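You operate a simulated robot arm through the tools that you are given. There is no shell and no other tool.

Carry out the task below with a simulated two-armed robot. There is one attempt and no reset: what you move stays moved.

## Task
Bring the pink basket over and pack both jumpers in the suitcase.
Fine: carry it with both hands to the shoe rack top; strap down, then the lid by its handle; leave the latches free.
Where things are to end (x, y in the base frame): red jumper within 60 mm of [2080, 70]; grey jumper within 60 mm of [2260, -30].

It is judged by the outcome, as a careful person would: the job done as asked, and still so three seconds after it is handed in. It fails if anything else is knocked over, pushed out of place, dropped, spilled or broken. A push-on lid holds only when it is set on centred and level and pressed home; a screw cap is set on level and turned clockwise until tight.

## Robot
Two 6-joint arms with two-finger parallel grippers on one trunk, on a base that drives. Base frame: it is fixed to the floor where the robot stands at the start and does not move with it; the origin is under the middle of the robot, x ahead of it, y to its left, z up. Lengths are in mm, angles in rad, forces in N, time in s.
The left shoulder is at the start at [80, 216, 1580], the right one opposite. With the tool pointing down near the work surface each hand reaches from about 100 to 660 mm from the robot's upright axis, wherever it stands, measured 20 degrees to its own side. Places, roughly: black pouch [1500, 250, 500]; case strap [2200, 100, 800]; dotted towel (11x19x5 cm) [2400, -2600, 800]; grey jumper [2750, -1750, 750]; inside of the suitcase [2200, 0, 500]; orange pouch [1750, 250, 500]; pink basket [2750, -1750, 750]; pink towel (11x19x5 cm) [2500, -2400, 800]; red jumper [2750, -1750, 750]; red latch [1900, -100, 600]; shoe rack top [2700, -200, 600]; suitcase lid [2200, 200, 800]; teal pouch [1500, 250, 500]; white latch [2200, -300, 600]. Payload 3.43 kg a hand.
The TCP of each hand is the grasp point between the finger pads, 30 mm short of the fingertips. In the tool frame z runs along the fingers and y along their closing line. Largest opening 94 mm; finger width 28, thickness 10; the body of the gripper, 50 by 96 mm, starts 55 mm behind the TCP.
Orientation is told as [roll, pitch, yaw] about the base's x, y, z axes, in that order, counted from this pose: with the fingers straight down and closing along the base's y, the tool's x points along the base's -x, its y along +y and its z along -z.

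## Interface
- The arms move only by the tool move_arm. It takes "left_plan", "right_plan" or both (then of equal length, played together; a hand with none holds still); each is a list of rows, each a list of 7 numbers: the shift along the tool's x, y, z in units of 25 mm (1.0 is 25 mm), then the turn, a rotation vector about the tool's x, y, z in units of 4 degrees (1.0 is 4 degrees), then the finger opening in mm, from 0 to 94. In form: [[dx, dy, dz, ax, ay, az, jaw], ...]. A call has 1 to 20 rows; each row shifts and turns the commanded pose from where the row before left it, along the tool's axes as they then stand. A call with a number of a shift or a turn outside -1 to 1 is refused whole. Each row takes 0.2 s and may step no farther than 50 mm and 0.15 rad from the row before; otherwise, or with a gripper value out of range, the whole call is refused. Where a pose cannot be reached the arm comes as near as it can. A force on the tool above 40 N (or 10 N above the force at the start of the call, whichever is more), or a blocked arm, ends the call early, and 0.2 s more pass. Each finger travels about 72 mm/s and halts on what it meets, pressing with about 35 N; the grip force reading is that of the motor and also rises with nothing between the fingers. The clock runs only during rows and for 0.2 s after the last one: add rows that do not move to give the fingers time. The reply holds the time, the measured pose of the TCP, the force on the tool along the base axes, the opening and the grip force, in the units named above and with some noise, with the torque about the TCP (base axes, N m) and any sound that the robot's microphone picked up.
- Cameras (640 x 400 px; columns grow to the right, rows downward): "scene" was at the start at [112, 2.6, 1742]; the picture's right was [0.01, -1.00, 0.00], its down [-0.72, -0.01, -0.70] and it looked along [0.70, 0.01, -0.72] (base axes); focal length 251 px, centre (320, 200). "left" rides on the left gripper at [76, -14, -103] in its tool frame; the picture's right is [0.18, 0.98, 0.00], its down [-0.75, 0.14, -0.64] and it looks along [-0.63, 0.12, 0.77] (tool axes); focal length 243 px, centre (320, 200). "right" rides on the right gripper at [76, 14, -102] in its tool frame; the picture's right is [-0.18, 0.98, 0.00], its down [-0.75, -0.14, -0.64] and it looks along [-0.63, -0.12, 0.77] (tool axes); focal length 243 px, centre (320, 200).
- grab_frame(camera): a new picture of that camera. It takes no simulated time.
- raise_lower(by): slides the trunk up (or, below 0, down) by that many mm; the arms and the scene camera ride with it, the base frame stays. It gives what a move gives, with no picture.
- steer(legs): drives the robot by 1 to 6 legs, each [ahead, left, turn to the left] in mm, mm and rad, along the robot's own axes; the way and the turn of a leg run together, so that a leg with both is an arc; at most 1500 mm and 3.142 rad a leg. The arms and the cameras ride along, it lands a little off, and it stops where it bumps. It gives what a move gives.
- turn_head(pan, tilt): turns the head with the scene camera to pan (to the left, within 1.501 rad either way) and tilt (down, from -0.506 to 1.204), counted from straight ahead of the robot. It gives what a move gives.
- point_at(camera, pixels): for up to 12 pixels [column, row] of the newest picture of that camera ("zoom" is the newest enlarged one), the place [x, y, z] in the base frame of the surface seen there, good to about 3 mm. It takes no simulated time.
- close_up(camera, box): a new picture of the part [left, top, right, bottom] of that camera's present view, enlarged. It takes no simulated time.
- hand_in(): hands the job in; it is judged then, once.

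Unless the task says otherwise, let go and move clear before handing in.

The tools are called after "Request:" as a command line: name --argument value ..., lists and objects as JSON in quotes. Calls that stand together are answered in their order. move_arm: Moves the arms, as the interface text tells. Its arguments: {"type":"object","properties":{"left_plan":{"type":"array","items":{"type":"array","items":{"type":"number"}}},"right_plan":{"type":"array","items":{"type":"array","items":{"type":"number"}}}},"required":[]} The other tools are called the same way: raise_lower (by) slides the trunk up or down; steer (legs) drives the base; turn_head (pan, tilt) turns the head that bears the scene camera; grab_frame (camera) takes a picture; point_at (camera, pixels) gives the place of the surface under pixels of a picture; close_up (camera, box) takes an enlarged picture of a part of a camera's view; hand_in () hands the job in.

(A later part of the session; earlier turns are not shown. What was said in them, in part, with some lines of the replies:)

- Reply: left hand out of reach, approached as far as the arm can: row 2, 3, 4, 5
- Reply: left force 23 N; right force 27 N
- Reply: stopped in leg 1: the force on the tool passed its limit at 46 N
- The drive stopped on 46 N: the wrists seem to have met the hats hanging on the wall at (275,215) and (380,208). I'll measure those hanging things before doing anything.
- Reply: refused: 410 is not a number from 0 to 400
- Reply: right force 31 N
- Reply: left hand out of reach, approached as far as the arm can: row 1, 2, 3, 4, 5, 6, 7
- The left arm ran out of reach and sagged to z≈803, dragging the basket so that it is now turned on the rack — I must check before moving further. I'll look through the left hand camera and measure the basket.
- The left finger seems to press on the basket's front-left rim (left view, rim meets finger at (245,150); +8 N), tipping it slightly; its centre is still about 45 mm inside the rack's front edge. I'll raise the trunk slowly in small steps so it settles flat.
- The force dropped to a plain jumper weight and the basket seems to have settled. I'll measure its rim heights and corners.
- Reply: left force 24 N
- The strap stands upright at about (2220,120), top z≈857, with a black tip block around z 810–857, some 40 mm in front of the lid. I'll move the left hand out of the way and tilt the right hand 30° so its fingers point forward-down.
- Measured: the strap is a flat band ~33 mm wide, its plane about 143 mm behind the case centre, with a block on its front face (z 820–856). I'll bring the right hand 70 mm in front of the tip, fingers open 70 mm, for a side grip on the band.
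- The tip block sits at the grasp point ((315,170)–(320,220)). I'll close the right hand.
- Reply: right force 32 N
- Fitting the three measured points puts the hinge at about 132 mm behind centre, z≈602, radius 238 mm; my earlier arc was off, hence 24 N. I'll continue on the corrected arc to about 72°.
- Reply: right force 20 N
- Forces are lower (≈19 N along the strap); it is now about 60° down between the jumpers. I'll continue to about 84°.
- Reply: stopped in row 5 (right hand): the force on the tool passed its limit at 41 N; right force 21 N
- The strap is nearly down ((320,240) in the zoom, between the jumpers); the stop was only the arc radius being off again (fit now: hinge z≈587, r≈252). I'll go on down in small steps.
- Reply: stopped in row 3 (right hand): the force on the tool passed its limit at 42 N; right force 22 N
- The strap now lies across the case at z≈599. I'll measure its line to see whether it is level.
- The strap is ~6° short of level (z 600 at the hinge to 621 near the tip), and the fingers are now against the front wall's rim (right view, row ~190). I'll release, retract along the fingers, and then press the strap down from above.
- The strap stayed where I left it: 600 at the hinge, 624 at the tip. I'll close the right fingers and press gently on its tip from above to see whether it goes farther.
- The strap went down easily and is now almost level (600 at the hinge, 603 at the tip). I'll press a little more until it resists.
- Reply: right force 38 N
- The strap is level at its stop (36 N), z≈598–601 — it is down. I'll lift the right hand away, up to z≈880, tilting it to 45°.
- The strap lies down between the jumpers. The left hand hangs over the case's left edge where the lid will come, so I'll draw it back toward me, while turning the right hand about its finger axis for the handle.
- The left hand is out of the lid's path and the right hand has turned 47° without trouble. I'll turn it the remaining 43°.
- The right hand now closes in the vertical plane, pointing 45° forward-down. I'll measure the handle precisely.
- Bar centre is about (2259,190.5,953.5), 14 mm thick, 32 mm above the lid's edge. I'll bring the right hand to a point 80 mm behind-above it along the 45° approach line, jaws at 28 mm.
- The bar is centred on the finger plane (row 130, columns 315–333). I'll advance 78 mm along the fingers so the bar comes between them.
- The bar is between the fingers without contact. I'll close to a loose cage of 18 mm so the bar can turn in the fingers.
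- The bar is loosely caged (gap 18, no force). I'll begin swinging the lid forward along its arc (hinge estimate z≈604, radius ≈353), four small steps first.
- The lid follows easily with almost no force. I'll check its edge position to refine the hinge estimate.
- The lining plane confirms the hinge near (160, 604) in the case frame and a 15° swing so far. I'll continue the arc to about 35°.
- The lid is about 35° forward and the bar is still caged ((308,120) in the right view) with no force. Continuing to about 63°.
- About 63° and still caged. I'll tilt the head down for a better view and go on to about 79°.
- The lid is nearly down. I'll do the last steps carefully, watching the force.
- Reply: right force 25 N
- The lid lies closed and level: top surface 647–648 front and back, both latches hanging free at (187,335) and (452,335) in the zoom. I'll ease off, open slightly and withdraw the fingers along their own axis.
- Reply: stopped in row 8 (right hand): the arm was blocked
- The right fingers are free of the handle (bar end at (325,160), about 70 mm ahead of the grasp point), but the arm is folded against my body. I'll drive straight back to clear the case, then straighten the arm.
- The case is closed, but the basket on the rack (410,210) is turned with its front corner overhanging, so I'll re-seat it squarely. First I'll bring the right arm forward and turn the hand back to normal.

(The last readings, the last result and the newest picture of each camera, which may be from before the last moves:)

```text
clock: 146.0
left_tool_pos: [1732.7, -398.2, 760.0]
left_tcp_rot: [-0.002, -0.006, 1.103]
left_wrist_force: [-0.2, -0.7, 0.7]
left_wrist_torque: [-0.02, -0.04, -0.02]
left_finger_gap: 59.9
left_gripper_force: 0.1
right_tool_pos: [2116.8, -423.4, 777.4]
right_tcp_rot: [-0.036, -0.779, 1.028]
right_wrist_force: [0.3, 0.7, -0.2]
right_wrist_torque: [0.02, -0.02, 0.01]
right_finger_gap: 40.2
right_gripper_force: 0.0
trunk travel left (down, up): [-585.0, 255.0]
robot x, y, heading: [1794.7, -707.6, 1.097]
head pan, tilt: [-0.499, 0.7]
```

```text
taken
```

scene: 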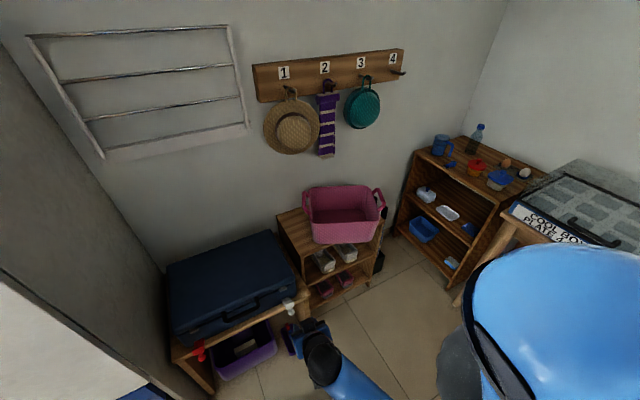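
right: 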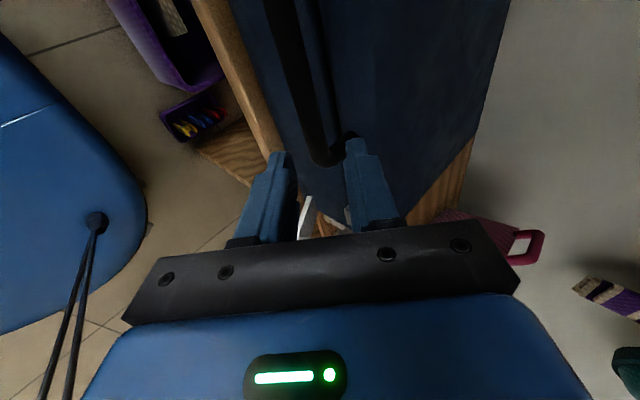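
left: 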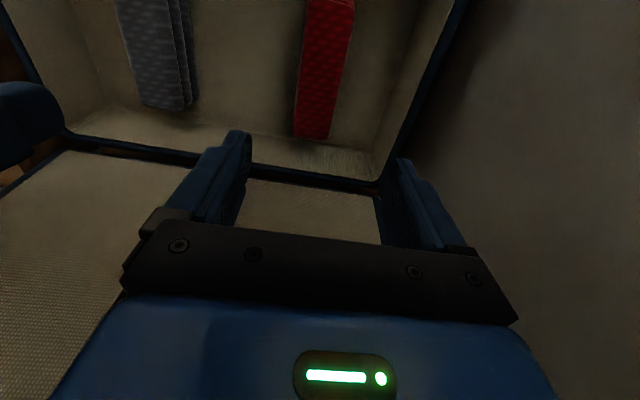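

The right hand is back to normal (45° tilt). The basket needs a ~27° turn to sit square: its front-left corner is already right, so I'll push its front face square with two low, closed fists. First I'll drive back in front of the rack, staying farther off.

Request:
steer --legs '[[0, -540, 0], [174, 0, 0.003]]'

Request:
turn_head --pan 0.0 --tilt 0.75

Request:
grab_frame --camera "scene"

```text
clock: 150.2
left_tool_pos: [2288.6, -482.2, 759.9]
left_tcp_rot: [-0.001, -0.006, 1.102]
left_wrist_force: [0.1, -0.4, 0.3]
left_wrist_torque: [0.01, -0.02, 0.01]
left_finger_gap: 60.2
left_gripper_force: 0.1
right_tool_pos: [2672.1, -507.8, 777.8]
right_tcp_rot: [-0.037, -0.782, 1.027]
right_wrist_force: [0.3, -0.1, -0.2]
right_wrist_torque: [-0.01, 0.02, 0.0]
right_finger_gap: 40.2
right_gripper_force: 0.0
trunk travel left (down, up): [-585.0, 255.0]
robot x, y, heading: [2350.9, -793.2, 1.1]
head pan, tilt: [-0.499, 0.7]
```

```text
clock: 151.2
left_tool_pos: [2288.8, -481.7, 759.7]
left_tcp_rot: [-0.002, -0.007, 1.101]
left_wrist_force: [1.1, -0.3, 0.4]
left_wrist_torque: [-0.04, 0.01, -0.01]
left_finger_gap: 59.9
left_gripper_force: 0.0
right_tool_pos: [2672.3, -506.8, 776.9]
right_tcp_rot: [-0.036, -0.779, 1.025]
right_wrist_force: [-0.5, -0.3, 0.0]
right_wrist_torque: [0.02, 0.0, 0.0]
right_finger_gap: 40.0
right_gripper_force: 0.0
trunk travel left (down, up): [-585.0, 255.0]
robot x, y, heading: [2350.8, -798.9, 1.102]
head pan, tilt: [0.0, 0.75]
```

```text
taken
```

scene: 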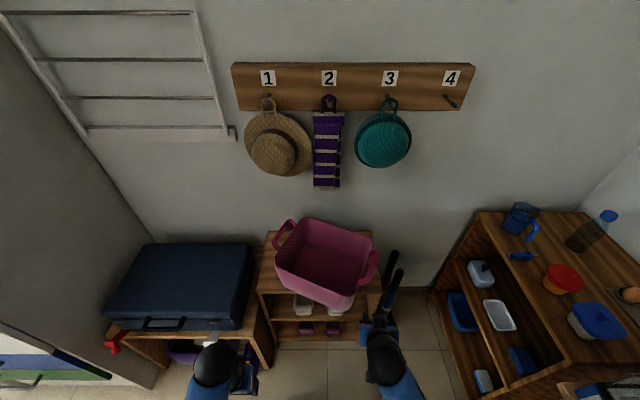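

The basket (325,260) is square to nothing yet. I'll measure it from here.

Request:
close_up --camera "scene" --box '[240, 200, 410, 330]'

```text
3.08 times, centred on (325, 265) of scene
```

zoom: 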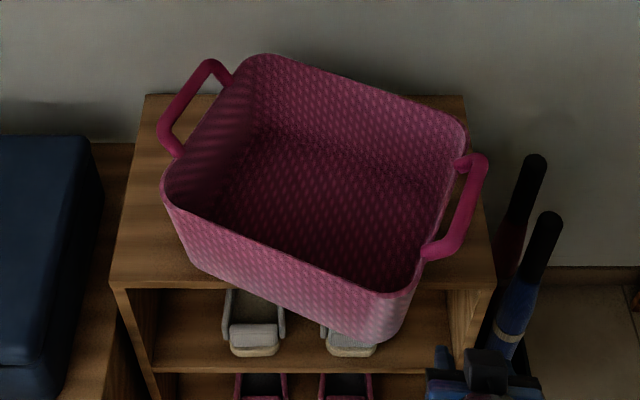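

Request:
point_at --camera "zoom" --pixels '[[265, 58], [460, 130], [385, 292], [168, 190], [205, 65], [170, 135], [478, 170], [445, 245], [190, 250], [385, 335], [115, 285], [490, 285]]'

Request:
point_at --camera "zoom" --pixels '[[300, 175], [148, 100], [460, 100], [280, 275], [300, 300], [230, 265], [210, 215], [300, 250], [350, 325], [540, 165], [550, 225], [330, 200]]'

```text
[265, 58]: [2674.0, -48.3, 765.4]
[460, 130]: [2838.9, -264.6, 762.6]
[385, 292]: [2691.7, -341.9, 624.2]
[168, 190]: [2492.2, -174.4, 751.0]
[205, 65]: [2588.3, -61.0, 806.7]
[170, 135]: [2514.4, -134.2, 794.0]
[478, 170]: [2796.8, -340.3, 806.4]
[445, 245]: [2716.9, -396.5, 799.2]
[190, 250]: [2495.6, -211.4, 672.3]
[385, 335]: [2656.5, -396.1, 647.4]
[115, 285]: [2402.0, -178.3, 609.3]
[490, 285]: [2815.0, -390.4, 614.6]
```

```text
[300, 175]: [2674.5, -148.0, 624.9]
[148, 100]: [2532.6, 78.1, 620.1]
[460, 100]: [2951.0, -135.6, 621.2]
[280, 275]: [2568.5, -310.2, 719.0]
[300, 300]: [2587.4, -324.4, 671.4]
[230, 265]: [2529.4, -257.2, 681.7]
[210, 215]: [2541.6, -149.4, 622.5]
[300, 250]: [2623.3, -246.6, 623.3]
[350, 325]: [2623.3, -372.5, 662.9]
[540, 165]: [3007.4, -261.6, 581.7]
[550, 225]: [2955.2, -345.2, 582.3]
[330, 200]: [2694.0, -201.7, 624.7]
```

Front face: left end at about 132 mm and right end at 224 mm in front of the rack's centre line. I'll position both closed fists, tilted 45° so only the fingertips lead, in front of it: left at w≈−100, right at w≈+95.

Request:
move_arm --left_plan '[[-1, -0.49, 0, 0, 0, 0, 40], [-1, -0.49, 0, 0, 0, 0, 20], [-1, -0.49, 0, 0, 0, 0, 2], [-1, -0.49, 0, 0, 0, 0, 2], [-1, -0.49, 0, 0, 0, 0, 2], [-1, -0.49, 0, 0, 0, 0, 2], [-1, -0.49, 0, 0, 0, 0, 2], [-1, -0.49, 0, 0, 0, 0, 2], [0, 0, 0, 0, -1, 0, 2], [0, 0, 0, 0, -1, 0, 2], [0, 0, 0, 0, -1, 0, 2], [0, 0, 0, 0, -1, 0, 2], [0, 0, 0, 0, -1, 0, 2], [0, 0, 0, 0, -1, 0, 2], [0, 0, 0, 0, -1, 0, 2], [0, 0, 0, 0, -1, 0, 2], [0, 0, 0, 0, -1, 0, 2], [0, 0, 0, 0, -1, 0, 2], [0, 0, 0, 0, -1, 0, 2], [0, 0, 0, 0, 0, 0, 2]]' --right_plan '[[0, 0, 0, -0.76, 0, -0.76, 40], [0.262, 0.484, 0.824, 0, 0, 0, 20], [0.262, 0.484, 0.824, 0, 0, 0, 2], [0.262, 0.484, 0.824, 0, 0, 0, 2], [0.262, 0.484, 0.824, 0, 0, 0, 2], [0.262, 0.484, 0.824, 0, 0, 0, 2], [0, 0, 0, 0, 0, 0, 2], [0, 0, 0, 0, 0, 0, 2], [0, 0, 0, 0, 0, 0, 2], [0, 0, 0, 0, 0, 0, 2], [0, 0, 0, 0, 0, 0, 2], [0, 0, 0, 0, 0, 0, 2], [0, 0, 0, 0, 0, 0, 2], [0, 0, 0, 0, 0, 0, 2], [0, 0, 0, 0, 0, 0, 2], [0, 0, 0, 0, 0, 0, 2], [0, 0, 0, 0, 0, 0, 2], [0, 0, 0, 0, 0, 0, 2], [0, 0, 0, 0, 0, 0, 2], [0, 0, 0, 0, 0, 0, 2]]'

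Request:
grab_frame --camera "scene"

```text
clock: 155.4
left_tool_pos: [2465.5, -347.9, 759.7]
left_tcp_rot: [-0.001, -0.773, 1.103]
left_wrist_force: [0.6, -0.7, 0.3]
left_wrist_torque: [0.03, 0.03, 0.0]
left_finger_gap: 2.0
left_gripper_force: 0.1
right_tool_pos: [2646.0, -436.1, 679.9]
right_tcp_rot: [-0.034, -0.778, 1.1]
right_wrist_force: [-0.2, 0.0, -0.4]
right_wrist_torque: [0.03, 0.0, 0.0]
right_finger_gap: 2.2
right_gripper_force: 0.1
trunk travel left (down, up): [-585.0, 255.0]
robot x, y, heading: [2350.3, -792.8, 1.099]
head pan, tilt: [0.0, 0.75]
```

```text
taken
```

scene: 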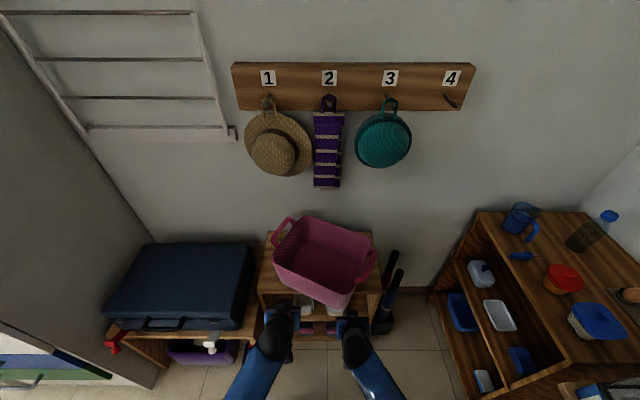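

Both fists are in place; the left is still 79 mm high. I'll lower it, then advance both together 60 mm.

Request:
move_arm --left_plan '[[0.745, 0, 0.745, 0, 0, 0, 2], [0.745, 0, 0.745, 0, 0, 0, 2], [0.745, 0, 0.745, 0, 0, 0, 2], [0, 0, 0, 0, 0, 0, 2]]'

Request:
move_arm --left_plan '[[-0.3, 0, 0.3, 0, 0, 0, 2], [-0.3, 0, 0.3, 0, 0, 0, 2], [-0.3, 0, 0.3, 0, 0, 0, 2], [-0.3, 0, 0.3, 0, 0, 0, 2], [-0.3, 0, 0.3, 0, 0, 0, 2], [-0.28, 0, 0.28, 0, 0, 0, 2]]' --right_plan '[[-0.283, 0, 0.283, 0, 0, 0, 2], [-0.283, 0, 0.283, 0, 0, 0, 2], [-0.283, 0, 0.283, 0, 0, 0, 2], [-0.283, 0, 0.283, 0, 0, 0, 2], [-0.283, 0, 0.283, 0, 0, 0, 2], [-0.283, 0, 0.283, 0, 0, 0, 2]]'

Request:
close_up --camera "scene" --box '[230, 200, 410, 350]'

```text
clock: 156.4
left_tool_pos: [2466.7, -349.6, 680.8]
left_tcp_rot: [-0.002, -0.771, 1.103]
left_wrist_force: [-0.3, 0.0, 1.0]
left_wrist_torque: [-0.03, 0.01, -0.01]
left_finger_gap: 1.8
left_gripper_force: 0.0
right_tool_pos: [2646.4, -435.8, 681.7]
right_tcp_rot: [-0.036, -0.779, 1.1]
right_wrist_force: [0.2, 1.1, -0.2]
right_wrist_torque: [0.0, 0.0, 0.01]
right_finger_gap: 1.8
right_gripper_force: 0.0
trunk travel left (down, up): [-585.0, 255.0]
robot x, y, heading: [2349.0, -791.6, 1.103]
head pan, tilt: [0.0, 0.75]
```

```text
clock: 157.8
left_tool_pos: [2493.6, -292.5, 679.4]
left_tcp_rot: [-0.002, -0.771, 1.102]
left_wrist_force: [0.4, 0.1, -0.3]
left_wrist_torque: [0.01, -0.01, -0.02]
left_finger_gap: 1.9
left_gripper_force: 0.0
right_tool_pos: [2675.0, -381.3, 678.1]
right_tcp_rot: [-0.036, -0.778, 1.102]
right_wrist_force: [0.5, -1.0, 0.1]
right_wrist_torque: [0.01, -0.04, -0.04]
right_finger_gap: 1.5
right_gripper_force: 0.0
trunk travel left (down, up): [-585.0, 255.0]
robot x, y, heading: [2353.2, -797.2, 1.099]
head pan, tilt: [0.0, 0.75]
```

```text
2.67 times, centred on (320, 275) of scene
```

zoom: 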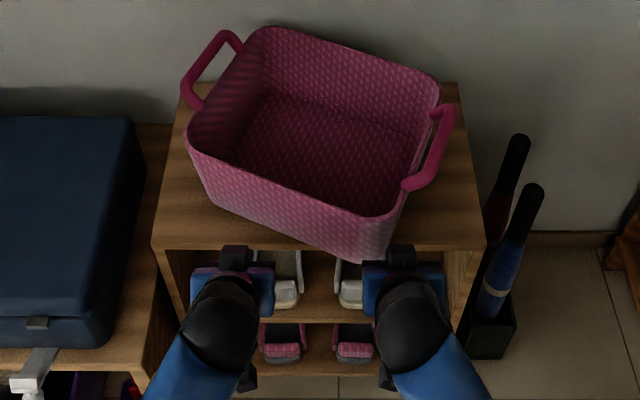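

The basket is turning back under the right fist. I'll continue the push together to the final line.

Request:
move_arm --left_plan '[[-0.29, 0, 0.29, 0, 0, 0, 2], [-0.29, 0, 0.29, 0, 0, 0, 2], [-0.29, 0, 0.29, 0, 0, 0, 2], [-0.29, 0, 0.29, 0, 0, 0, 2], [0, 0, 0, 0, 0, 0, 2]]' --right_plan '[[-0.275, 0, 0.275, 0, 0, 0, 2], [-0.275, 0, 0.275, 0, 0, 0, 2], [-0.275, 0, 0.275, 0, 0, 0, 2], [-0.275, 0, 0.275, 0, 0, 0, 2], [0, 0, 0, 0, 0, 0, 2]]'

Request:
close_up --camera "scene" --box '[230, 200, 410, 350]'

```text
clock: 159.0
left_tool_pos: [2512.5, -255.4, 680.3]
left_tcp_rot: [-0.001, -0.773, 1.103]
left_wrist_force: [0.4, 0.3, -0.5]
left_wrist_torque: [0.0, -0.02, 0.0]
left_finger_gap: 1.9
left_gripper_force: 0.1
right_tool_pos: [2691.9, -348.1, 678.4]
right_tcp_rot: [-0.035, -0.779, 1.101]
right_wrist_force: [0.6, -4.8, -1.4]
right_wrist_torque: [0.13, 0.01, 0.04]
right_finger_gap: 1.1
right_gripper_force: 0.1
trunk travel left (down, up): [-585.0, 255.0]
robot x, y, heading: [2353.1, -797.1, 1.1]
head pan, tilt: [0.0, 0.75]
```

```text
2.67 times, centred on (320, 275) of scene
```

zoom: 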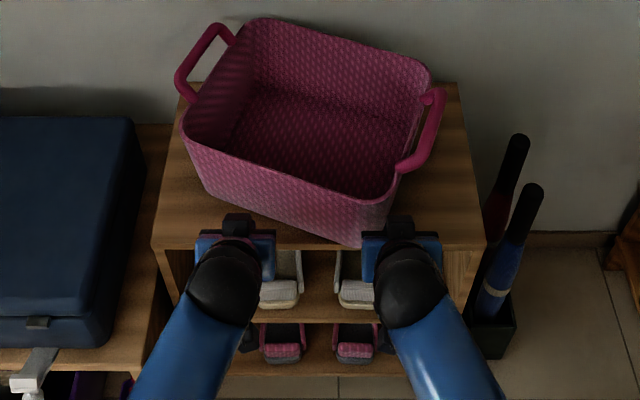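

Request:
point_at --camera "zoom" --pixels '[[260, 22], [420, 65], [190, 145], [372, 205], [210, 190], [345, 235], [205, 40], [185, 85], [440, 110], [415, 165], [300, 110], [280, 220]]'

```text
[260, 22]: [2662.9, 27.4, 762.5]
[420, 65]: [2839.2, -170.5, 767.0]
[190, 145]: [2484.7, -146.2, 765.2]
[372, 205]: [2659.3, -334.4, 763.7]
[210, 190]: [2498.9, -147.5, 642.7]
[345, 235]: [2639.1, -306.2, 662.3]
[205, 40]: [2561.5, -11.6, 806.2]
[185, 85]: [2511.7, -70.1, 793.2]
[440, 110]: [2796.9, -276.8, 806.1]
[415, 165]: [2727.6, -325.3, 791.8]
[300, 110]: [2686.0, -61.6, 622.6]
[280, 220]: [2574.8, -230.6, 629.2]
```

The basket slid to a good centre (within ~15 mm) but is still turned ~20°, since one push mostly translates it. I'll instead grip both handles and turn it in place. First, back the fists off and rise.

Request:
move_arm --left_plan '[[0.57, 0, -0.57, 0, 0, 0, 2], [0.57, 0, -0.57, 0, 0, 0, 2], [0.57, 0, -0.57, 0, 0, 0, 2], [0, 0, 0, 0, 0, 0, 10]]' --right_plan '[[0.57, 0, -0.57, 0, 0, 0, 2], [0.57, 0, -0.57, 0, 0, 0, 2], [0.57, 0, -0.57, 0, 0, 0, 2], [0, 0, 0, 0, 0, 0, 10]]'

Request:
raise_lower --by 190

Request:
move_arm --left_plan '[[0, 0, 0, 0, 0.94, 0, 20], [0, 0, 0, 0, 0.94, 0, 30], [0, 0, 0, 0, 0.94, 0, 40], [0, 0, 0, 0, 0.94, 0, 40], [0, 0, 0, 0.51, 0, 0.88, 40], [0, 0, 0, 0.51, 0, 0.88, 40], [0, 0, 0, 0.51, 0, 0.88, 40], [0, 0, 0, 0.51, 0, 0.88, 40], [0, 0, 0, 0.51, 0, 0.88, 40], [0, 0, 0, 0, 0, 0, 40]]' --right_plan '[[0, 0, 0, 0, 0.94, 0, 20], [0, 0, 0, 0, 0.94, 0, 30], [0, 0, 0, 0, 0.94, 0, 40], [0, 0, 0, 0, 0.94, 0, 40], [0, 0, 0, 0.51, 0, 0.88, 40], [0, 0, 0, 0.51, 0, 0.88, 40], [0, 0, 0, 0.51, 0, 0.88, 40], [0, 0, 0, 0.51, 0, 0.88, 40], [0, 0, 0, 0.51, 0, 0.88, 40], [0, 0, 0, 0, 0, 0, 40]]'

Request:
grab_frame --camera "scene"

```text
clock: 160.0
left_tool_pos: [2486.5, -308.6, 681.0]
left_tcp_rot: [-0.002, -0.771, 1.102]
left_wrist_force: [-0.3, 0.3, -0.4]
left_wrist_torque: [0.0, -0.03, -0.01]
left_finger_gap: 10.0
left_gripper_force: 0.1
right_tool_pos: [2663.2, -402.5, 679.2]
right_tcp_rot: [-0.035, -0.776, 1.102]
right_wrist_force: [-0.4, 0.2, 0.7]
right_wrist_torque: [0.04, 0.03, 0.06]
right_finger_gap: 9.9
right_gripper_force: 0.0
trunk travel left (down, up): [-585.0, 255.0]
robot x, y, heading: [2348.7, -793.8, 1.098]
head pan, tilt: [0.0, 0.75]
```

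```text
clock: 162.0
left_tool_pos: [2484.8, -309.0, 870.2]
left_tcp_rot: [-0.001, -0.772, 1.103]
left_wrist_force: [0.2, -0.5, -0.1]
left_wrist_torque: [-0.01, 0.01, -0.01]
left_finger_gap: 9.9
left_gripper_force: 0.0
right_tool_pos: [2663.1, -401.0, 868.5]
right_tcp_rot: [-0.035, -0.78, 1.101]
right_wrist_force: [-0.2, -0.9, 0.1]
right_wrist_torque: [-0.02, -0.02, -0.01]
right_finger_gap: 10.2
right_gripper_force: 0.1
trunk travel left (down, up): [-775.0, 65.0]
robot x, y, heading: [2349.8, -793.5, 1.101]
head pan, tilt: [0.0, 0.75]
```

```text
clock: 164.2
left_tool_pos: [2485.5, -309.8, 870.9]
left_tcp_rot: [-0.006, -0.511, 0.749]
left_wrist_force: [-0.5, -0.1, -0.4]
left_wrist_torque: [0.0, -0.03, 0.0]
left_finger_gap: 40.2
left_gripper_force: 0.1
right_tool_pos: [2662.2, -400.1, 868.5]
right_tcp_rot: [-0.032, -0.526, 0.737]
right_wrist_force: [0.2, 0.1, -0.8]
right_wrist_torque: [0.01, -0.02, -0.01]
right_finger_gap: 39.9
right_gripper_force: 0.0
trunk travel left (down, up): [-775.0, 65.0]
robot x, y, heading: [2351.8, -794.4, 1.097]
head pan, tilt: [0.0, 0.75]
```

```text
taken
```

scene: 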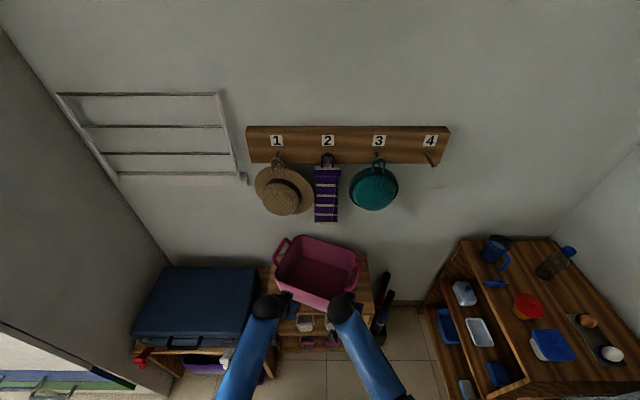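

Hands are at z≈870, tilted 30° back and yawed to the basket (0.745). I'll drive 150 mm ahead to the earlier standing place.

Request:
steer --legs '[[150, 0, 0]]'

Request:
grab_frame --camera "scene"

Request:
close_up --camera "scene" --box '[240, 210, 400, 350]'

```text
clock: 165.6
left_tool_pos: [2552.4, -172.2, 872.6]
left_tcp_rot: [-0.004, -0.514, 0.754]
left_wrist_force: [-0.5, -0.4, 0.1]
left_wrist_torque: [0.01, 0.0, 0.0]
left_finger_gap: 39.7
left_gripper_force: 0.1
right_tool_pos: [2730.1, -263.9, 869.7]
right_tcp_rot: [-0.031, -0.527, 0.741]
right_wrist_force: [-0.2, 0.1, 0.0]
right_wrist_torque: [0.01, -0.02, 0.0]
right_finger_gap: 39.9
right_gripper_force: 0.1
trunk travel left (down, up): [-775.0, 65.0]
robot x, y, heading: [2420.3, -659.4, 1.108]
head pan, tilt: [0.0, 0.75]
```

```text
taken
```

scene: 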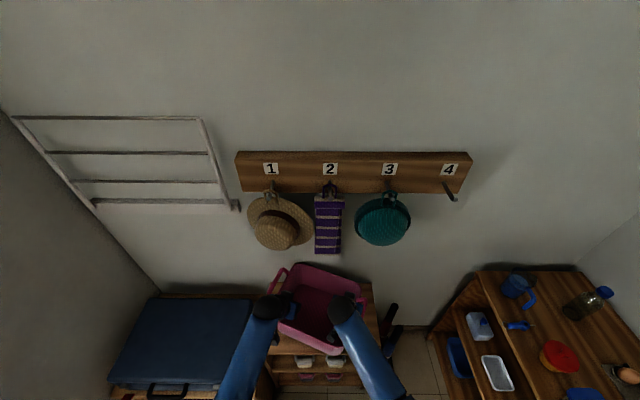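

```text
2.86 times, centred on (320, 280) of scene
```

zoom: 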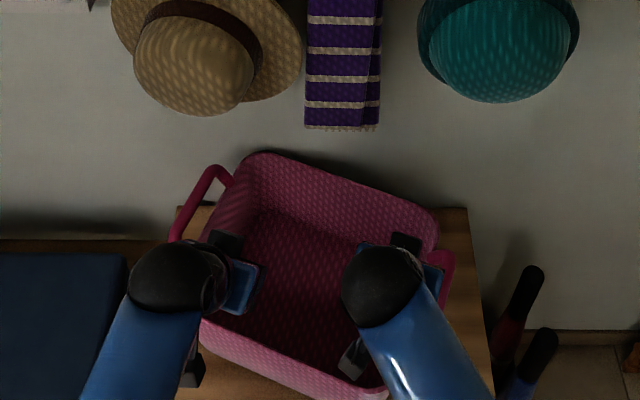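

Request:
point_at --camera "zoom" --pixels '[[210, 170], [190, 200], [176, 232], [202, 182], [445, 258], [448, 275], [440, 252], [452, 285], [265, 158], [430, 220], [180, 222], [440, 300]]'

Request:
grab_frame --camera "left"

Request:
grab_frame --camera "right"

```text
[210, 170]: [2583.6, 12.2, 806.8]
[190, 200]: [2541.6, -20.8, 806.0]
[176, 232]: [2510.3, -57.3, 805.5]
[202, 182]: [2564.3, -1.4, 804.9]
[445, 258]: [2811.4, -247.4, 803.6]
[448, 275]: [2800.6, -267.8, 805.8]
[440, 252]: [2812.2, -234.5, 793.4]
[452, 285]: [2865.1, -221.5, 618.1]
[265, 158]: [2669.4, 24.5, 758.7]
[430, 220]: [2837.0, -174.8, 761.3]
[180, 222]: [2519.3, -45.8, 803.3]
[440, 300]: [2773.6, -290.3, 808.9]
```

```text
taken
```

left: 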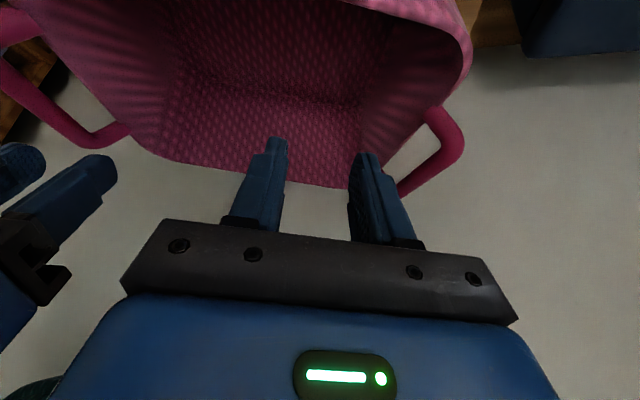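

```text
taken
```

right: 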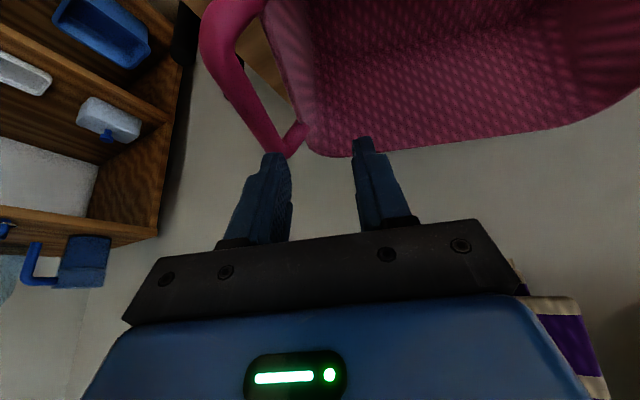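

Left bar centre is about (2546,-23) and right bar about (2782,-280), both z≈800 and directed at 0.76. I'll bring both hands over their bars at z≈870.

Request:
move_arm --left_plan '[[-0.5575, 0.753, 0.3147, 0, 0, 0, 40], [-0.5575, 0.753, 0.3147, 0, 0, 0, 40], [-0.5575, 0.753, 0.3147, 0, 0, 0, 40], [-0.5575, 0.753, 0.3147, 0, 0, 0, 40], [-0.5575, 0.753, 0.3147, 0, 0, 0, 40], [-0.5575, 0.753, 0.3147, 0, 0, 0, 40], [0, 0, 0, 0, 0, 0, 40]]' --right_plan '[[-0.158, -0.313, 0.092, 0, 0, 0, 40], [-0.158, -0.313, 0.092, 0, 0, 0, 40], [-0.158, -0.313, 0.092, 0, 0, 0, 40], [-0.158, -0.313, 0.092, 0, 0, 0, 40], [-0.158, -0.313, 0.092, 0, 0, 0, 40], [-0.158, -0.313, 0.092, 0, 0, 0, 40], [0, 0, 0, 0, 0, 0, 40]]'

Request:
grab_frame --camera "left"

Request:
grab_frame --camera "right"

Request:
close_up --camera "scene" --box '[230, 190, 400, 350]'

```text
clock: 167.2
left_tool_pos: [2545.6, -24.1, 871.9]
left_tcp_rot: [-0.007, -0.513, 0.753]
left_wrist_force: [0.5, 0.2, -0.9]
left_wrist_torque: [0.01, -0.02, 0.0]
left_finger_gap: 40.3
left_gripper_force: 0.1
right_tool_pos: [2782.0, -280.2, 869.9]
right_tcp_rot: [-0.032, -0.525, 0.741]
right_wrist_force: [0.3, -0.1, 1.3]
right_wrist_torque: [0.01, -0.01, 0.01]
right_finger_gap: 40.2
right_gripper_force: 0.0
trunk travel left (down, up): [-775.0, 65.0]
robot x, y, heading: [2421.0, -655.3, 1.106]
head pan, tilt: [0.0, 0.75]
```

```text
taken
```

left: 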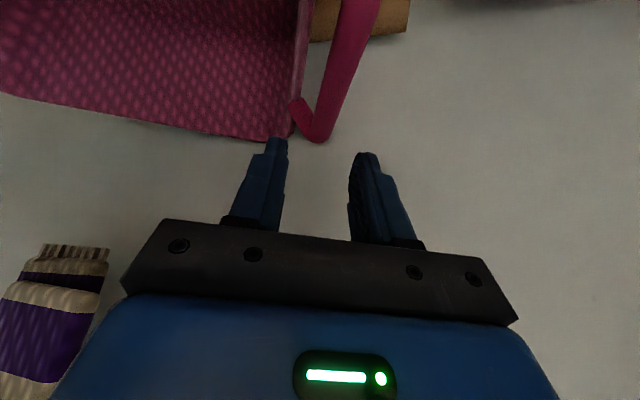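

```text
taken
```

right: 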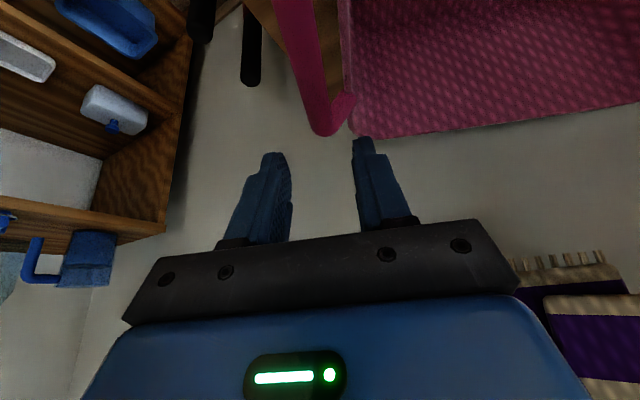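

```text
2.50 times, centred on (315, 270) of scene
```

zoom: 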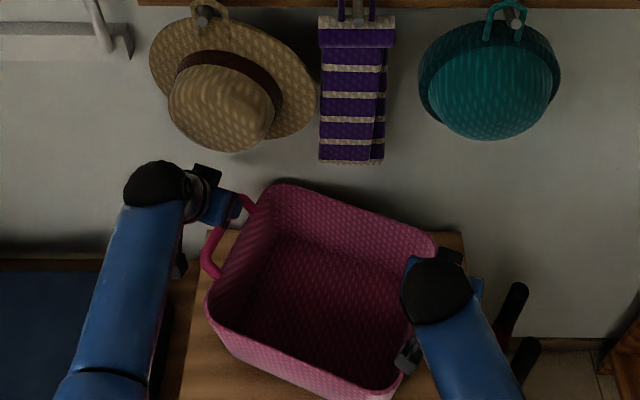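

Both bars lie in line with the open fingers. I'll lower the trunk 69 mm so the fingers straddle the bars.

Request:
move_arm --left_plan '[[0, 0, 0, 0, 0, 0, 37], [0, 0, 0, 0, 0, 0, 37]]' --right_plan '[[0, -0.1, 0, 0, 0, 0, 37], [0, 0, 0, 0, 0, 0, 37]]'

Request:
raise_lower --by -40

Request:
raise_lower --by -29

Request:
grab_frame --camera "left"

Request:
grab_frame --camera "right"

```text
clock: 167.8
left_tool_pos: [2545.0, -23.3, 872.6]
left_tcp_rot: [-0.006, -0.512, 0.753]
left_wrist_force: [0.0, 0.1, -0.8]
left_wrist_torque: [-0.02, -0.03, 0.0]
left_finger_gap: 37.1
left_gripper_force: 0.0
right_tool_pos: [2784.3, -281.3, 870.5]
right_tcp_rot: [-0.03, -0.522, 0.743]
right_wrist_force: [0.6, 0.6, 0.3]
right_wrist_torque: [0.03, 0.0, 0.01]
right_finger_gap: 37.2
right_gripper_force: 0.0
trunk travel left (down, up): [-775.0, 65.0]
robot x, y, heading: [2421.9, -656.9, 1.109]
head pan, tilt: [0.0, 0.75]
```

```text
clock: 168.7
left_tool_pos: [2545.4, -23.4, 832.2]
left_tcp_rot: [-0.007, -0.509, 0.754]
left_wrist_force: [-0.1, 0.4, 1.0]
left_wrist_torque: [-0.04, 0.0, -0.02]
left_finger_gap: 37.2
left_gripper_force: 0.1
right_tool_pos: [2783.9, -281.8, 830.9]
right_tcp_rot: [-0.029, -0.526, 0.741]
right_wrist_force: [-0.8, -0.6, 0.5]
right_wrist_torque: [-0.03, -0.01, -0.03]
right_finger_gap: 37.1
right_gripper_force: 0.1
trunk travel left (down, up): [-735.0, 105.0]
robot x, y, heading: [2421.6, -656.6, 1.102]
head pan, tilt: [0.0, 0.75]
```

```text
clock: 169.4
left_tool_pos: [2544.9, -25.2, 804.1]
left_tcp_rot: [-0.008, -0.51, 0.754]
left_wrist_force: [0.1, -0.3, 0.4]
left_wrist_torque: [0.03, 0.0, -0.04]
left_finger_gap: 37.2
left_gripper_force: 0.0
right_tool_pos: [2783.5, -282.1, 803.2]
right_tcp_rot: [-0.029, -0.527, 0.742]
right_wrist_force: [-4.0, -3.2, 12.2]
right_wrist_torque: [0.14, 0.29, 0.13]
right_finger_gap: 36.7
right_gripper_force: 0.2
trunk travel left (down, up): [-706.0, 134.0]
robot x, y, heading: [2421.1, -652.5, 1.107]
head pan, tilt: [0.0, 0.75]
```

```text
taken
```

left: 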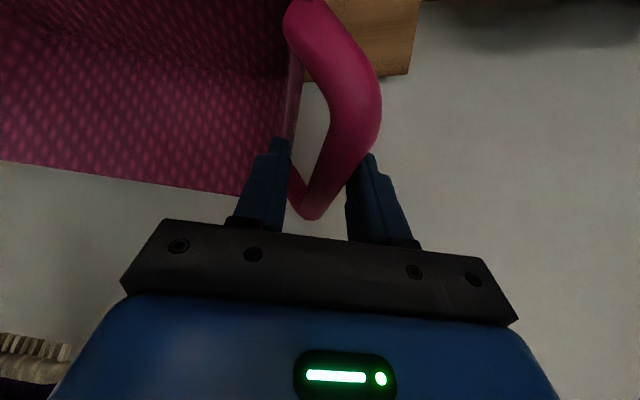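

```text
taken
```

right: 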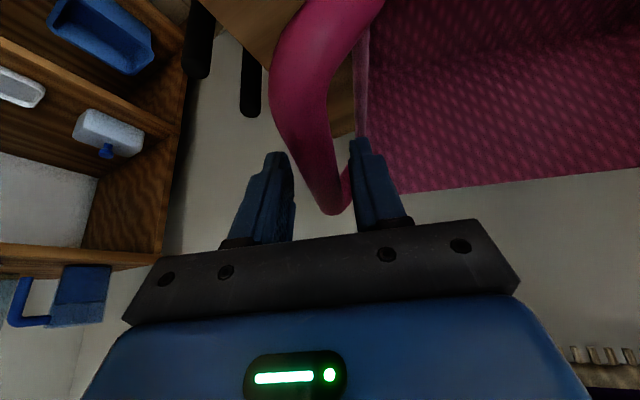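

Both bars are between the fingers (right fingertips just touch the rim, 12 N). I'll ease the right up 3 mm and close both hands.

Request:
move_arm --left_plan '[[0, 0, 0, 0, 0, 0, 37], [0, 0, 0, 0, 0, 0, 26], [0, 0, 0, 0, 0, 0, 10], [0, 0, 0, 0, 0, 0, 6], [0, 0, 0, 0, 0, 0, 6]]' --right_plan '[[-0.06, 0, -0.1, 0, 0, 0, 37], [0, 0, 0, 0, 0, 0, 26], [0, 0, 0, 0, 0, 0, 10], [0, 0, 0, 0, 0, 0, 6], [0, 0, 0, 0, 0, 0, 6]]'

```text
clock: 170.6
left_tool_pos: [2545.8, -24.0, 803.1]
left_tcp_rot: [-0.005, -0.511, 0.754]
left_wrist_force: [-10.3, 10.7, -0.4]
left_wrist_torque: [0.07, 0.02, -0.18]
left_finger_gap: 21.6
left_gripper_force: 34.7
right_tool_pos: [2784.2, -282.6, 804.1]
right_tcp_rot: [-0.033, -0.525, 0.742]
right_wrist_force: [9.4, -10.8, -0.1]
right_wrist_torque: [-0.06, -0.08, 0.14]
right_finger_gap: 21.4
right_gripper_force: 35.5
trunk travel left (down, up): [-706.0, 134.0]
robot x, y, heading: [2421.4, -659.6, 1.104]
head pan, tilt: [0.0, 0.75]
```

Both handles are held (≈21.5 mm, 35 N). I'll lift just 8 mm with the trunk and then turn the basket in place by 0.345 rad with coordinated hand arcs.

Request:
raise_lower --by 9

Request:
move_arm --left_plan '[[0.3017, -0.073, -0.169, -0.301, 0, -0.537, 6], [0.3017, -0.073, -0.169, -0.301, 0, -0.537, 6], [0.3017, -0.073, -0.169, -0.301, 0, -0.537, 6], [0.3017, -0.073, -0.169, -0.301, 0, -0.537, 6], [0, 0, 0, 0, 0, 0, 6]]' --right_plan '[[-0.224, -0.06, 0.13, -0.309, 0, -0.533, 6], [-0.224, -0.06, 0.13, -0.309, 0, -0.533, 6], [-0.224, -0.06, 0.13, -0.309, 0, -0.533, 6], [-0.224, -0.06, 0.13, -0.309, 0, -0.533, 6], [0, 0, 0, 0, 0, 0, 6]]'

Request:
close_up --camera "scene" --box '[230, 190, 400, 350]'

```text
clock: 171.2
left_tool_pos: [2545.1, -24.1, 812.0]
left_tcp_rot: [-0.006, -0.51, 0.754]
left_wrist_force: [-15.0, 15.0, -3.1]
left_wrist_torque: [0.03, 0.04, -0.27]
left_finger_gap: 21.5
left_gripper_force: 34.8
right_tool_pos: [2783.4, -281.8, 813.8]
right_tcp_rot: [-0.036, -0.522, 0.743]
right_wrist_force: [15.1, -16.7, -1.2]
right_wrist_torque: [-0.09, -0.09, 0.2]
right_finger_gap: 21.7
right_gripper_force: 34.9
trunk travel left (down, up): [-715.0, 125.0]
robot x, y, heading: [2420.9, -655.5, 1.107]
head pan, tilt: [0.0, 0.75]
```

```text
clock: 172.4
left_tool_pos: [2526.4, -53.9, 811.8]
left_tcp_rot: [-0.008, -0.506, 0.927]
left_wrist_force: [-20.5, 15.4, -2.6]
left_wrist_torque: [-0.04, 0.18, -0.31]
left_finger_gap: 21.6
left_gripper_force: 35.4
right_tool_pos: [2806.6, -266.8, 815.7]
right_tcp_rot: [-0.033, -0.521, 0.914]
right_wrist_force: [20.5, -15.5, -1.6]
right_wrist_torque: [0.08, -0.15, 0.19]
right_finger_gap: 21.6
right_gripper_force: 34.7
trunk travel left (down, up): [-715.0, 125.0]
robot x, y, heading: [2418.5, -657.6, 1.106]
head pan, tilt: [0.0, 0.75]
```

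```text
2.50 times, centred on (315, 270) of scene
```

zoom: 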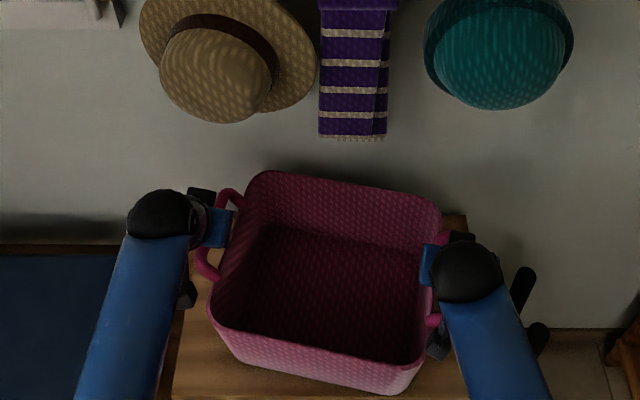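

The basket turns nicely (0.75 → 0.92 rad). Continuing with the second half.

Request:
move_arm --left_plan '[[0.3017, -0.073, -0.169, -0.301, 0, -0.537, 6], [0.3017, -0.073, -0.169, -0.301, 0, -0.537, 6], [0.3017, -0.073, -0.169, -0.301, 0, -0.537, 6], [0.3017, -0.073, -0.169, -0.301, 0, -0.537, 6], [0, 0, 0, 0, 0, 0, 6]]' --right_plan '[[-0.224, -0.06, 0.13, -0.309, 0, -0.533, 6], [-0.224, -0.06, 0.13, -0.309, 0, -0.533, 6], [-0.224, -0.06, 0.13, -0.309, 0, -0.533, 6], [-0.224, -0.06, 0.13, -0.309, 0, -0.533, 6], [0, 0, 0, 0, 0, 0, 6]]'

Request:
close_up --camera "scene" --box '[230, 190, 400, 350]'

Request:
point_at --camera "zoom" --pixels '[[255, 175], [430, 185], [225, 340], [430, 360], [340, 180], [325, 345], [325, 250], [180, 370], [460, 370], [325, 385]]'

```text
clock: 173.6
left_tool_pos: [2514.6, -86.7, 811.8]
left_tcp_rot: [-0.007, -0.506, 1.097]
left_wrist_force: [-19.5, 10.2, -1.9]
left_wrist_torque: [-0.11, 0.23, -0.33]
left_finger_gap: 21.6
left_gripper_force: 34.9
right_tool_pos: [2826.1, -249.4, 814.4]
right_tcp_rot: [-0.03, -0.518, 1.083]
right_wrist_force: [19.2, -10.1, -1.0]
right_wrist_torque: [0.11, -0.12, 0.14]
right_finger_gap: 21.6
right_gripper_force: 35.1
trunk travel left (down, up): [-715.0, 125.0]
robot x, y, heading: [2423.3, -656.1, 1.104]
head pan, tilt: [0.0, 0.75]
```

```text
2.50 times, centred on (315, 270) of scene
```

zoom: 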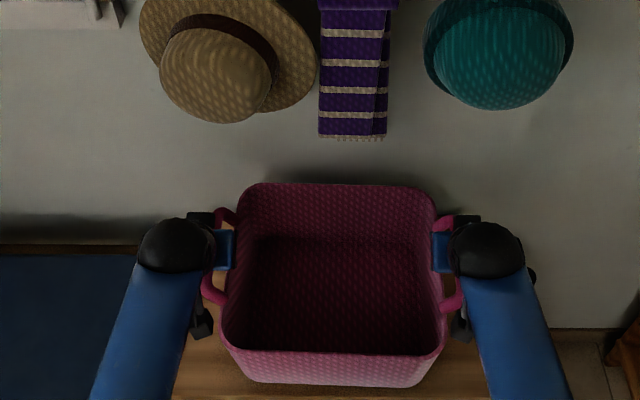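

```text
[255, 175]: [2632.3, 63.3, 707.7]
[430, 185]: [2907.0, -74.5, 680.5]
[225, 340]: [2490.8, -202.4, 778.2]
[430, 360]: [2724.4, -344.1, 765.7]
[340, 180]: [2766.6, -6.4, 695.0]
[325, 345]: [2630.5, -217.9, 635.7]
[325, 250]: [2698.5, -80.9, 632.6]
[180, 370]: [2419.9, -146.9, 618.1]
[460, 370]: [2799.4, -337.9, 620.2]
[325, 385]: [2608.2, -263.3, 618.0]
```

The basket is square to the rack and centred (hand mid at (2670,-168)). I'll set it down.

Request:
raise_lower --by -7

Request:
raise_lower --by -3

```text
clock: 174.2
left_tool_pos: [2515.0, -86.8, 804.7]
left_tcp_rot: [-0.005, -0.507, 1.098]
left_wrist_force: [-19.7, 8.7, -3.1]
left_wrist_torque: [-0.05, 0.18, -0.31]
left_finger_gap: 21.6
left_gripper_force: 35.5
right_tool_pos: [2826.7, -249.6, 805.9]
right_tcp_rot: [-0.029, -0.516, 1.081]
right_wrist_force: [18.1, -10.7, -2.1]
right_wrist_torque: [0.07, -0.13, 0.17]
right_finger_gap: 21.9
right_gripper_force: 34.8
trunk travel left (down, up): [-708.0, 132.0]
robot x, y, heading: [2423.1, -662.4, 1.107]
head pan, tilt: [0.0, 0.75]
```

```text
clock: 174.7
left_tool_pos: [2513.6, -87.3, 803.5]
left_tcp_rot: [-0.007, -0.511, 1.095]
left_wrist_force: [-21.1, 7.4, 6.8]
left_wrist_torque: [0.21, 0.06, -0.28]
left_finger_gap: 21.6
left_gripper_force: 35.2
right_tool_pos: [2825.8, -250.6, 804.3]
right_tcp_rot: [-0.03, -0.516, 1.085]
right_wrist_force: [19.4, -9.3, -1.6]
right_wrist_torque: [0.27, -0.24, 0.21]
right_finger_gap: 21.6
right_gripper_force: 35.0
trunk travel left (down, up): [-705.0, 135.0]
robot x, y, heading: [2421.8, -657.2, 1.101]
head pan, tilt: [0.0, 0.75]
```

Contact on the left (+7 N). I'll relieve the sideways stress, settle another 1.5 mm, then open both hands slowly.

Request:
move_arm --left_plan '[[0, 0.08, 0, 0, 0, 0, 6], [0, 0, 0, 0, 0, 0, 6]]' --right_plan '[[0, -0.08, 0, 0, 0, 0, 6], [0.03, 0, 0.05, 0, 0, 0, 6]]'

Request:
move_arm --left_plan '[[0, 0, 0, 0, 0, 0, 24], [0, 0, 0, 0, 0, 0, 30], [0, 0, 0, 0, 0, 0, 37], [0, 0, 0, 0, 0, 0, 37]]' --right_plan '[[0, 0, 0, 0, 0, 0, 24], [0, 0, 0, 0, 0, 0, 30], [0, 0, 0, 0, 0, 0, 37], [0, 0, 0, 0, 0, 0, 37]]'

Request:
grab_frame --camera "left"

Request:
grab_frame --camera "right"

```text
clock: 175.3
left_tool_pos: [2514.1, -86.8, 803.3]
left_tcp_rot: [-0.011, -0.511, 1.097]
left_wrist_force: [3.5, -1.5, 8.4]
left_wrist_torque: [-0.05, 0.09, 0.04]
left_finger_gap: 21.5
left_gripper_force: 34.7
right_tool_pos: [2826.4, -250.6, 803.6]
right_tcp_rot: [-0.023, -0.517, 1.083]
right_wrist_force: [-4.4, -0.1, 3.5]
right_wrist_torque: [-0.17, 0.2, -0.07]
right_finger_gap: 21.6
right_gripper_force: 35.5
trunk travel left (down, up): [-705.0, 135.0]
robot x, y, heading: [2420.7, -656.1, 1.102]
head pan, tilt: [0.0, 0.75]
```

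```text
clock: 176.3
left_tool_pos: [2511.5, -86.1, 802.9]
left_tcp_rot: [-0.007, -0.512, 1.099]
left_wrist_force: [-9.2, 4.5, 13.6]
left_wrist_torque: [0.02, -0.03, 0.05]
left_finger_gap: 31.4
left_gripper_force: 0.1
right_tool_pos: [2825.7, -251.3, 803.7]
right_tcp_rot: [-0.03, -0.515, 1.084]
right_wrist_force: [1.9, -0.6, -1.0]
right_wrist_torque: [-0.03, -0.06, 0.0]
right_finger_gap: 35.9
right_gripper_force: 0.1
trunk travel left (down, up): [-705.0, 135.0]
robot x, y, heading: [2421.3, -653.8, 1.098]
head pan, tilt: [0.0, 0.75]
```

```text
taken
```

left: 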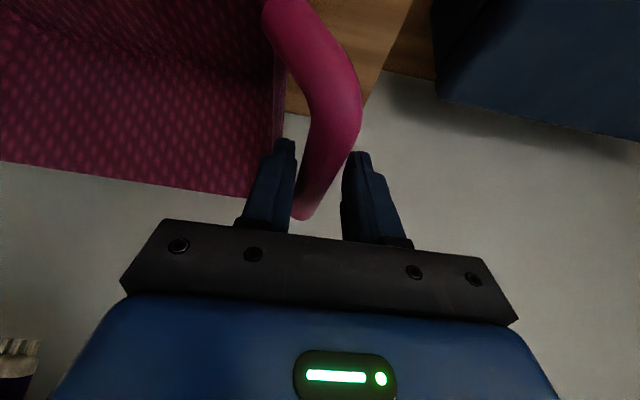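

```text
taken
```

right: 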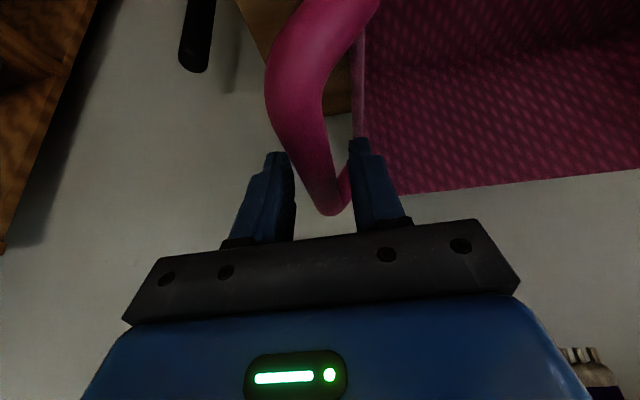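

The left inner finger is lightly against the rim (10–13 N). I'll keep the left at 30 mm, shift it 2 mm outward while rising, and lift both hands clear of the handles.

Request:
move_arm --left_plan '[[0, 0.08, 0, 0, 0, 0, 30], [-0.2, 0, -0.35, 0, 0, 0, 30], [-0.39, 0, -0.7, 0, 0, 0, 30], [-0.39, 0, -0.7, 0, 0, 0, 30], [-0.39, 0, -0.7, 0, 0, 0, 30], [0, 0, 0, 0, 0, 0, 30]]' --right_plan '[[0, 0, 0, 0, 0, 0, 34], [-0.2, 0, -0.35, 0, 0, 0, 34], [-0.39, 0, -0.7, 0, 0, 0, 34], [-0.39, 0, -0.7, 0, 0, 0, 34], [-0.39, 0, -0.7, 0, 0, 0, 34], [0, 0, 0, 0, 0, 0, 34]]'

Request:
grab_frame --camera "scene"

Request:
close_up --camera "scene" --box '[230, 190, 400, 350]'

```text
clock: 177.7
left_tool_pos: [2510.0, -84.2, 871.9]
left_tcp_rot: [-0.007, -0.508, 1.098]
left_wrist_force: [-0.7, -0.3, -1.0]
left_wrist_torque: [-0.02, -0.02, 0.0]
left_finger_gap: 30.1
left_gripper_force: 0.0
right_tool_pos: [2826.5, -250.7, 872.6]
right_tcp_rot: [-0.028, -0.516, 1.083]
right_wrist_force: [0.0, 0.0, -0.2]
right_wrist_torque: [-0.02, -0.04, -0.01]
right_finger_gap: 34.0
right_gripper_force: 0.1
trunk travel left (down, up): [-705.0, 135.0]
robot x, y, heading: [2420.2, -654.8, 1.098]
head pan, tilt: [0.0, 0.75]
```

```text
taken
```

scene: 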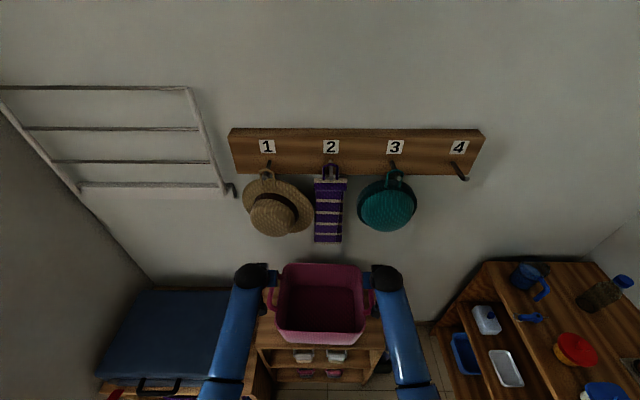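

```text
2.50 times, centred on (315, 270) of scene
```

zoom: 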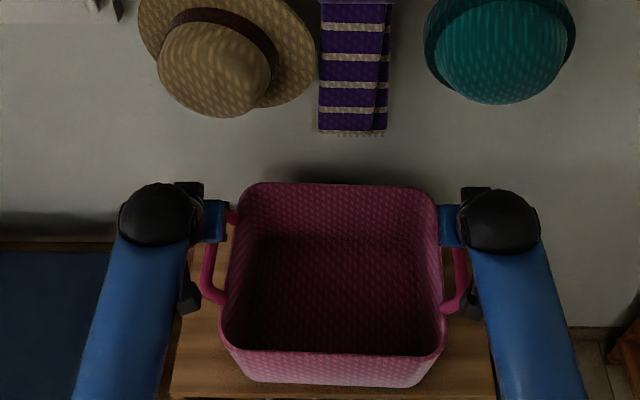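

The basket now sits square on the rack and both hands are above the handles. I'll drive straight back to get clear and inspect everything.

Request:
steer --legs '[[-450, 0, 0]]'

Request:
turn_head --pan 0.25 --tilt 0.65

Request:
grab_frame --camera "scene"

Request:
close_up --camera "scene" --box '[150, 100, 460, 330]'

```text
clock: 180.4
left_tool_pos: [2306.5, -487.0, 871.0]
left_tcp_rot: [-0.005, -0.507, 1.099]
left_wrist_force: [-0.5, -0.1, 0.1]
left_wrist_torque: [-0.03, -0.01, 0.0]
left_finger_gap: 29.8
left_gripper_force: 0.0
right_tool_pos: [2623.1, -654.1, 871.4]
right_tcp_rot: [-0.028, -0.514, 1.083]
right_wrist_force: [-0.6, 0.0, 0.1]
right_wrist_torque: [-0.02, -0.02, -0.01]
right_finger_gap: 34.1
right_gripper_force: 0.2
trunk travel left (down, up): [-705.0, 135.0]
robot x, y, heading: [2217.5, -1058.3, 1.102]
head pan, tilt: [0.0, 0.75]
```

```text
clock: 181.2
left_tool_pos: [2308.7, -486.1, 871.0]
left_tcp_rot: [-0.007, -0.51, 1.098]
left_wrist_force: [0.6, 0.1, 0.5]
left_wrist_torque: [-0.03, -0.04, 0.0]
left_finger_gap: 30.2
left_gripper_force: 0.2
right_tool_pos: [2624.2, -655.1, 872.8]
right_tcp_rot: [-0.029, -0.517, 1.083]
right_wrist_force: [0.5, -0.3, 0.2]
right_wrist_torque: [-0.03, -0.01, 0.02]
right_finger_gap: 34.3
right_gripper_force: 0.1
trunk travel left (down, up): [-705.0, 135.0]
robot x, y, heading: [2219.4, -1057.4, 1.1]
head pan, tilt: [0.25, 0.649]
```

```text
taken
```

scene: 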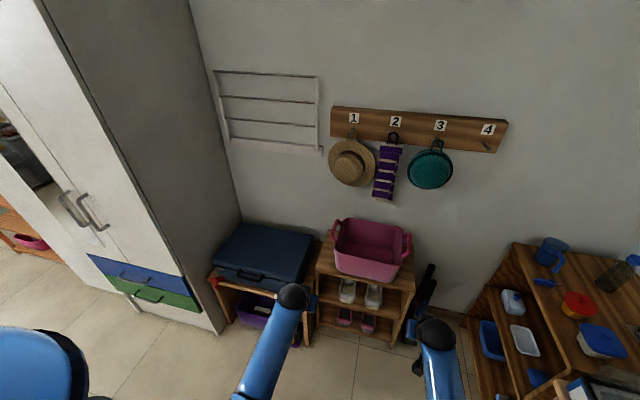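

```text
1.74 times, centred on (305, 215) of scene
```

zoom: 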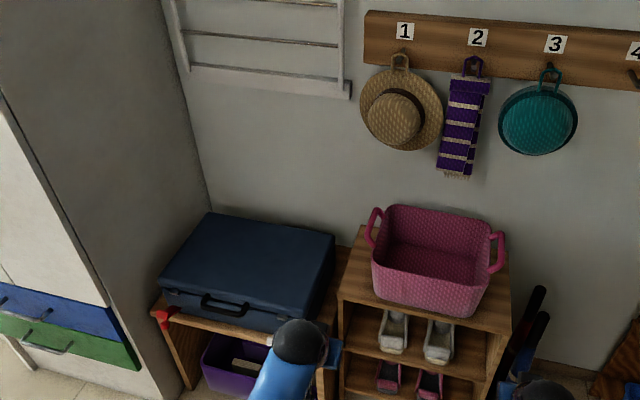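

All looks in order: case shut with latches hanging, basket square on the rack, hats and scarf on their hooks. I'll verify the lid level and the basket's pose.

Request:
point_at --camera "zoom" --pixels '[[215, 225], [320, 245], [180, 270], [290, 305], [385, 208], [482, 222], [375, 265], [470, 295], [345, 290], [505, 320], [225, 300], [165, 318]]'

Request:
close_up --camera "scene" --box '[200, 210, 330, 330]'

```text
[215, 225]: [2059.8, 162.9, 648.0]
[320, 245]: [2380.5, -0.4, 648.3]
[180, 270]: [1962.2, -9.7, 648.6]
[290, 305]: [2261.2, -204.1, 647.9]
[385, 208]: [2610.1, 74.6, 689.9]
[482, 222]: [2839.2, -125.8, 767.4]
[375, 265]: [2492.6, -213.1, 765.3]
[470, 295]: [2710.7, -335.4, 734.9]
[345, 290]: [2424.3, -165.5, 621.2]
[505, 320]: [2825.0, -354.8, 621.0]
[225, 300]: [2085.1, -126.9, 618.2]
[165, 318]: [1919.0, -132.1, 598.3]
```

```text
3.33 times, centred on (265, 270) of scene
```

zoom: 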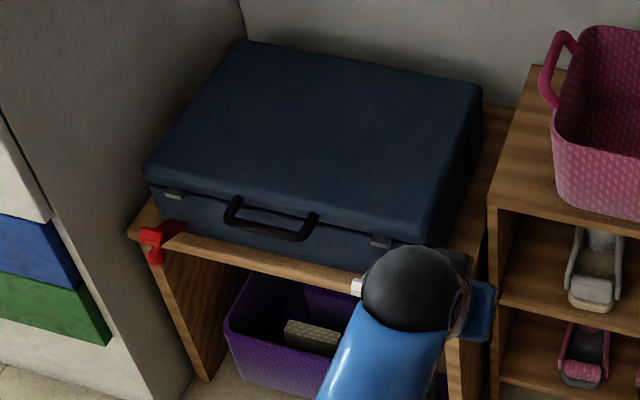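

The lid is level at 648 mm at all four points, its latches hang free, the basket sits square and flat on the rack (rim ≈766), and both hands are well clear. I'm handing the job in.

Request:
hand_in

```text
The job is handed in.
```

The job is handed in: both jumpers are packed in the closed suitcase, and the pink basket is on the shoe rack top.

- **Jumpers:** I released the red one at about [2079, 67] and the grey one at about [2261, −26]. That is a few millimetres from each target, well inside the 60 mm allowed. I did not see them again once the lid was shut.
- **Strap:** it is folded down flat between the jumpers, pressed to its stop.
- **Lid:** I closed it by its handle, and it sits level. Both latches are left free.
- **Basket:** I carried it with both hands, and it now stands square on the rack.

Two things did not go cleanly:

- **Hats:** on the first approach to the rack my wrists bumped the hats hanging on the wall and tilted the straw one. I backed off, and both hats and the scarf are still on their hooks. I never measured the straw hat before the bump, so I can't confirm it hangs exactly as it did.
- **Basket dragged:** while I was lifting out the red jumper, my arm sagged and dragged the basket about 27° round on the rack. It tipped slightly and settled flat again; nothing fell. I straightened it at the end, first pushing it and then lifting it slightly by both handles.
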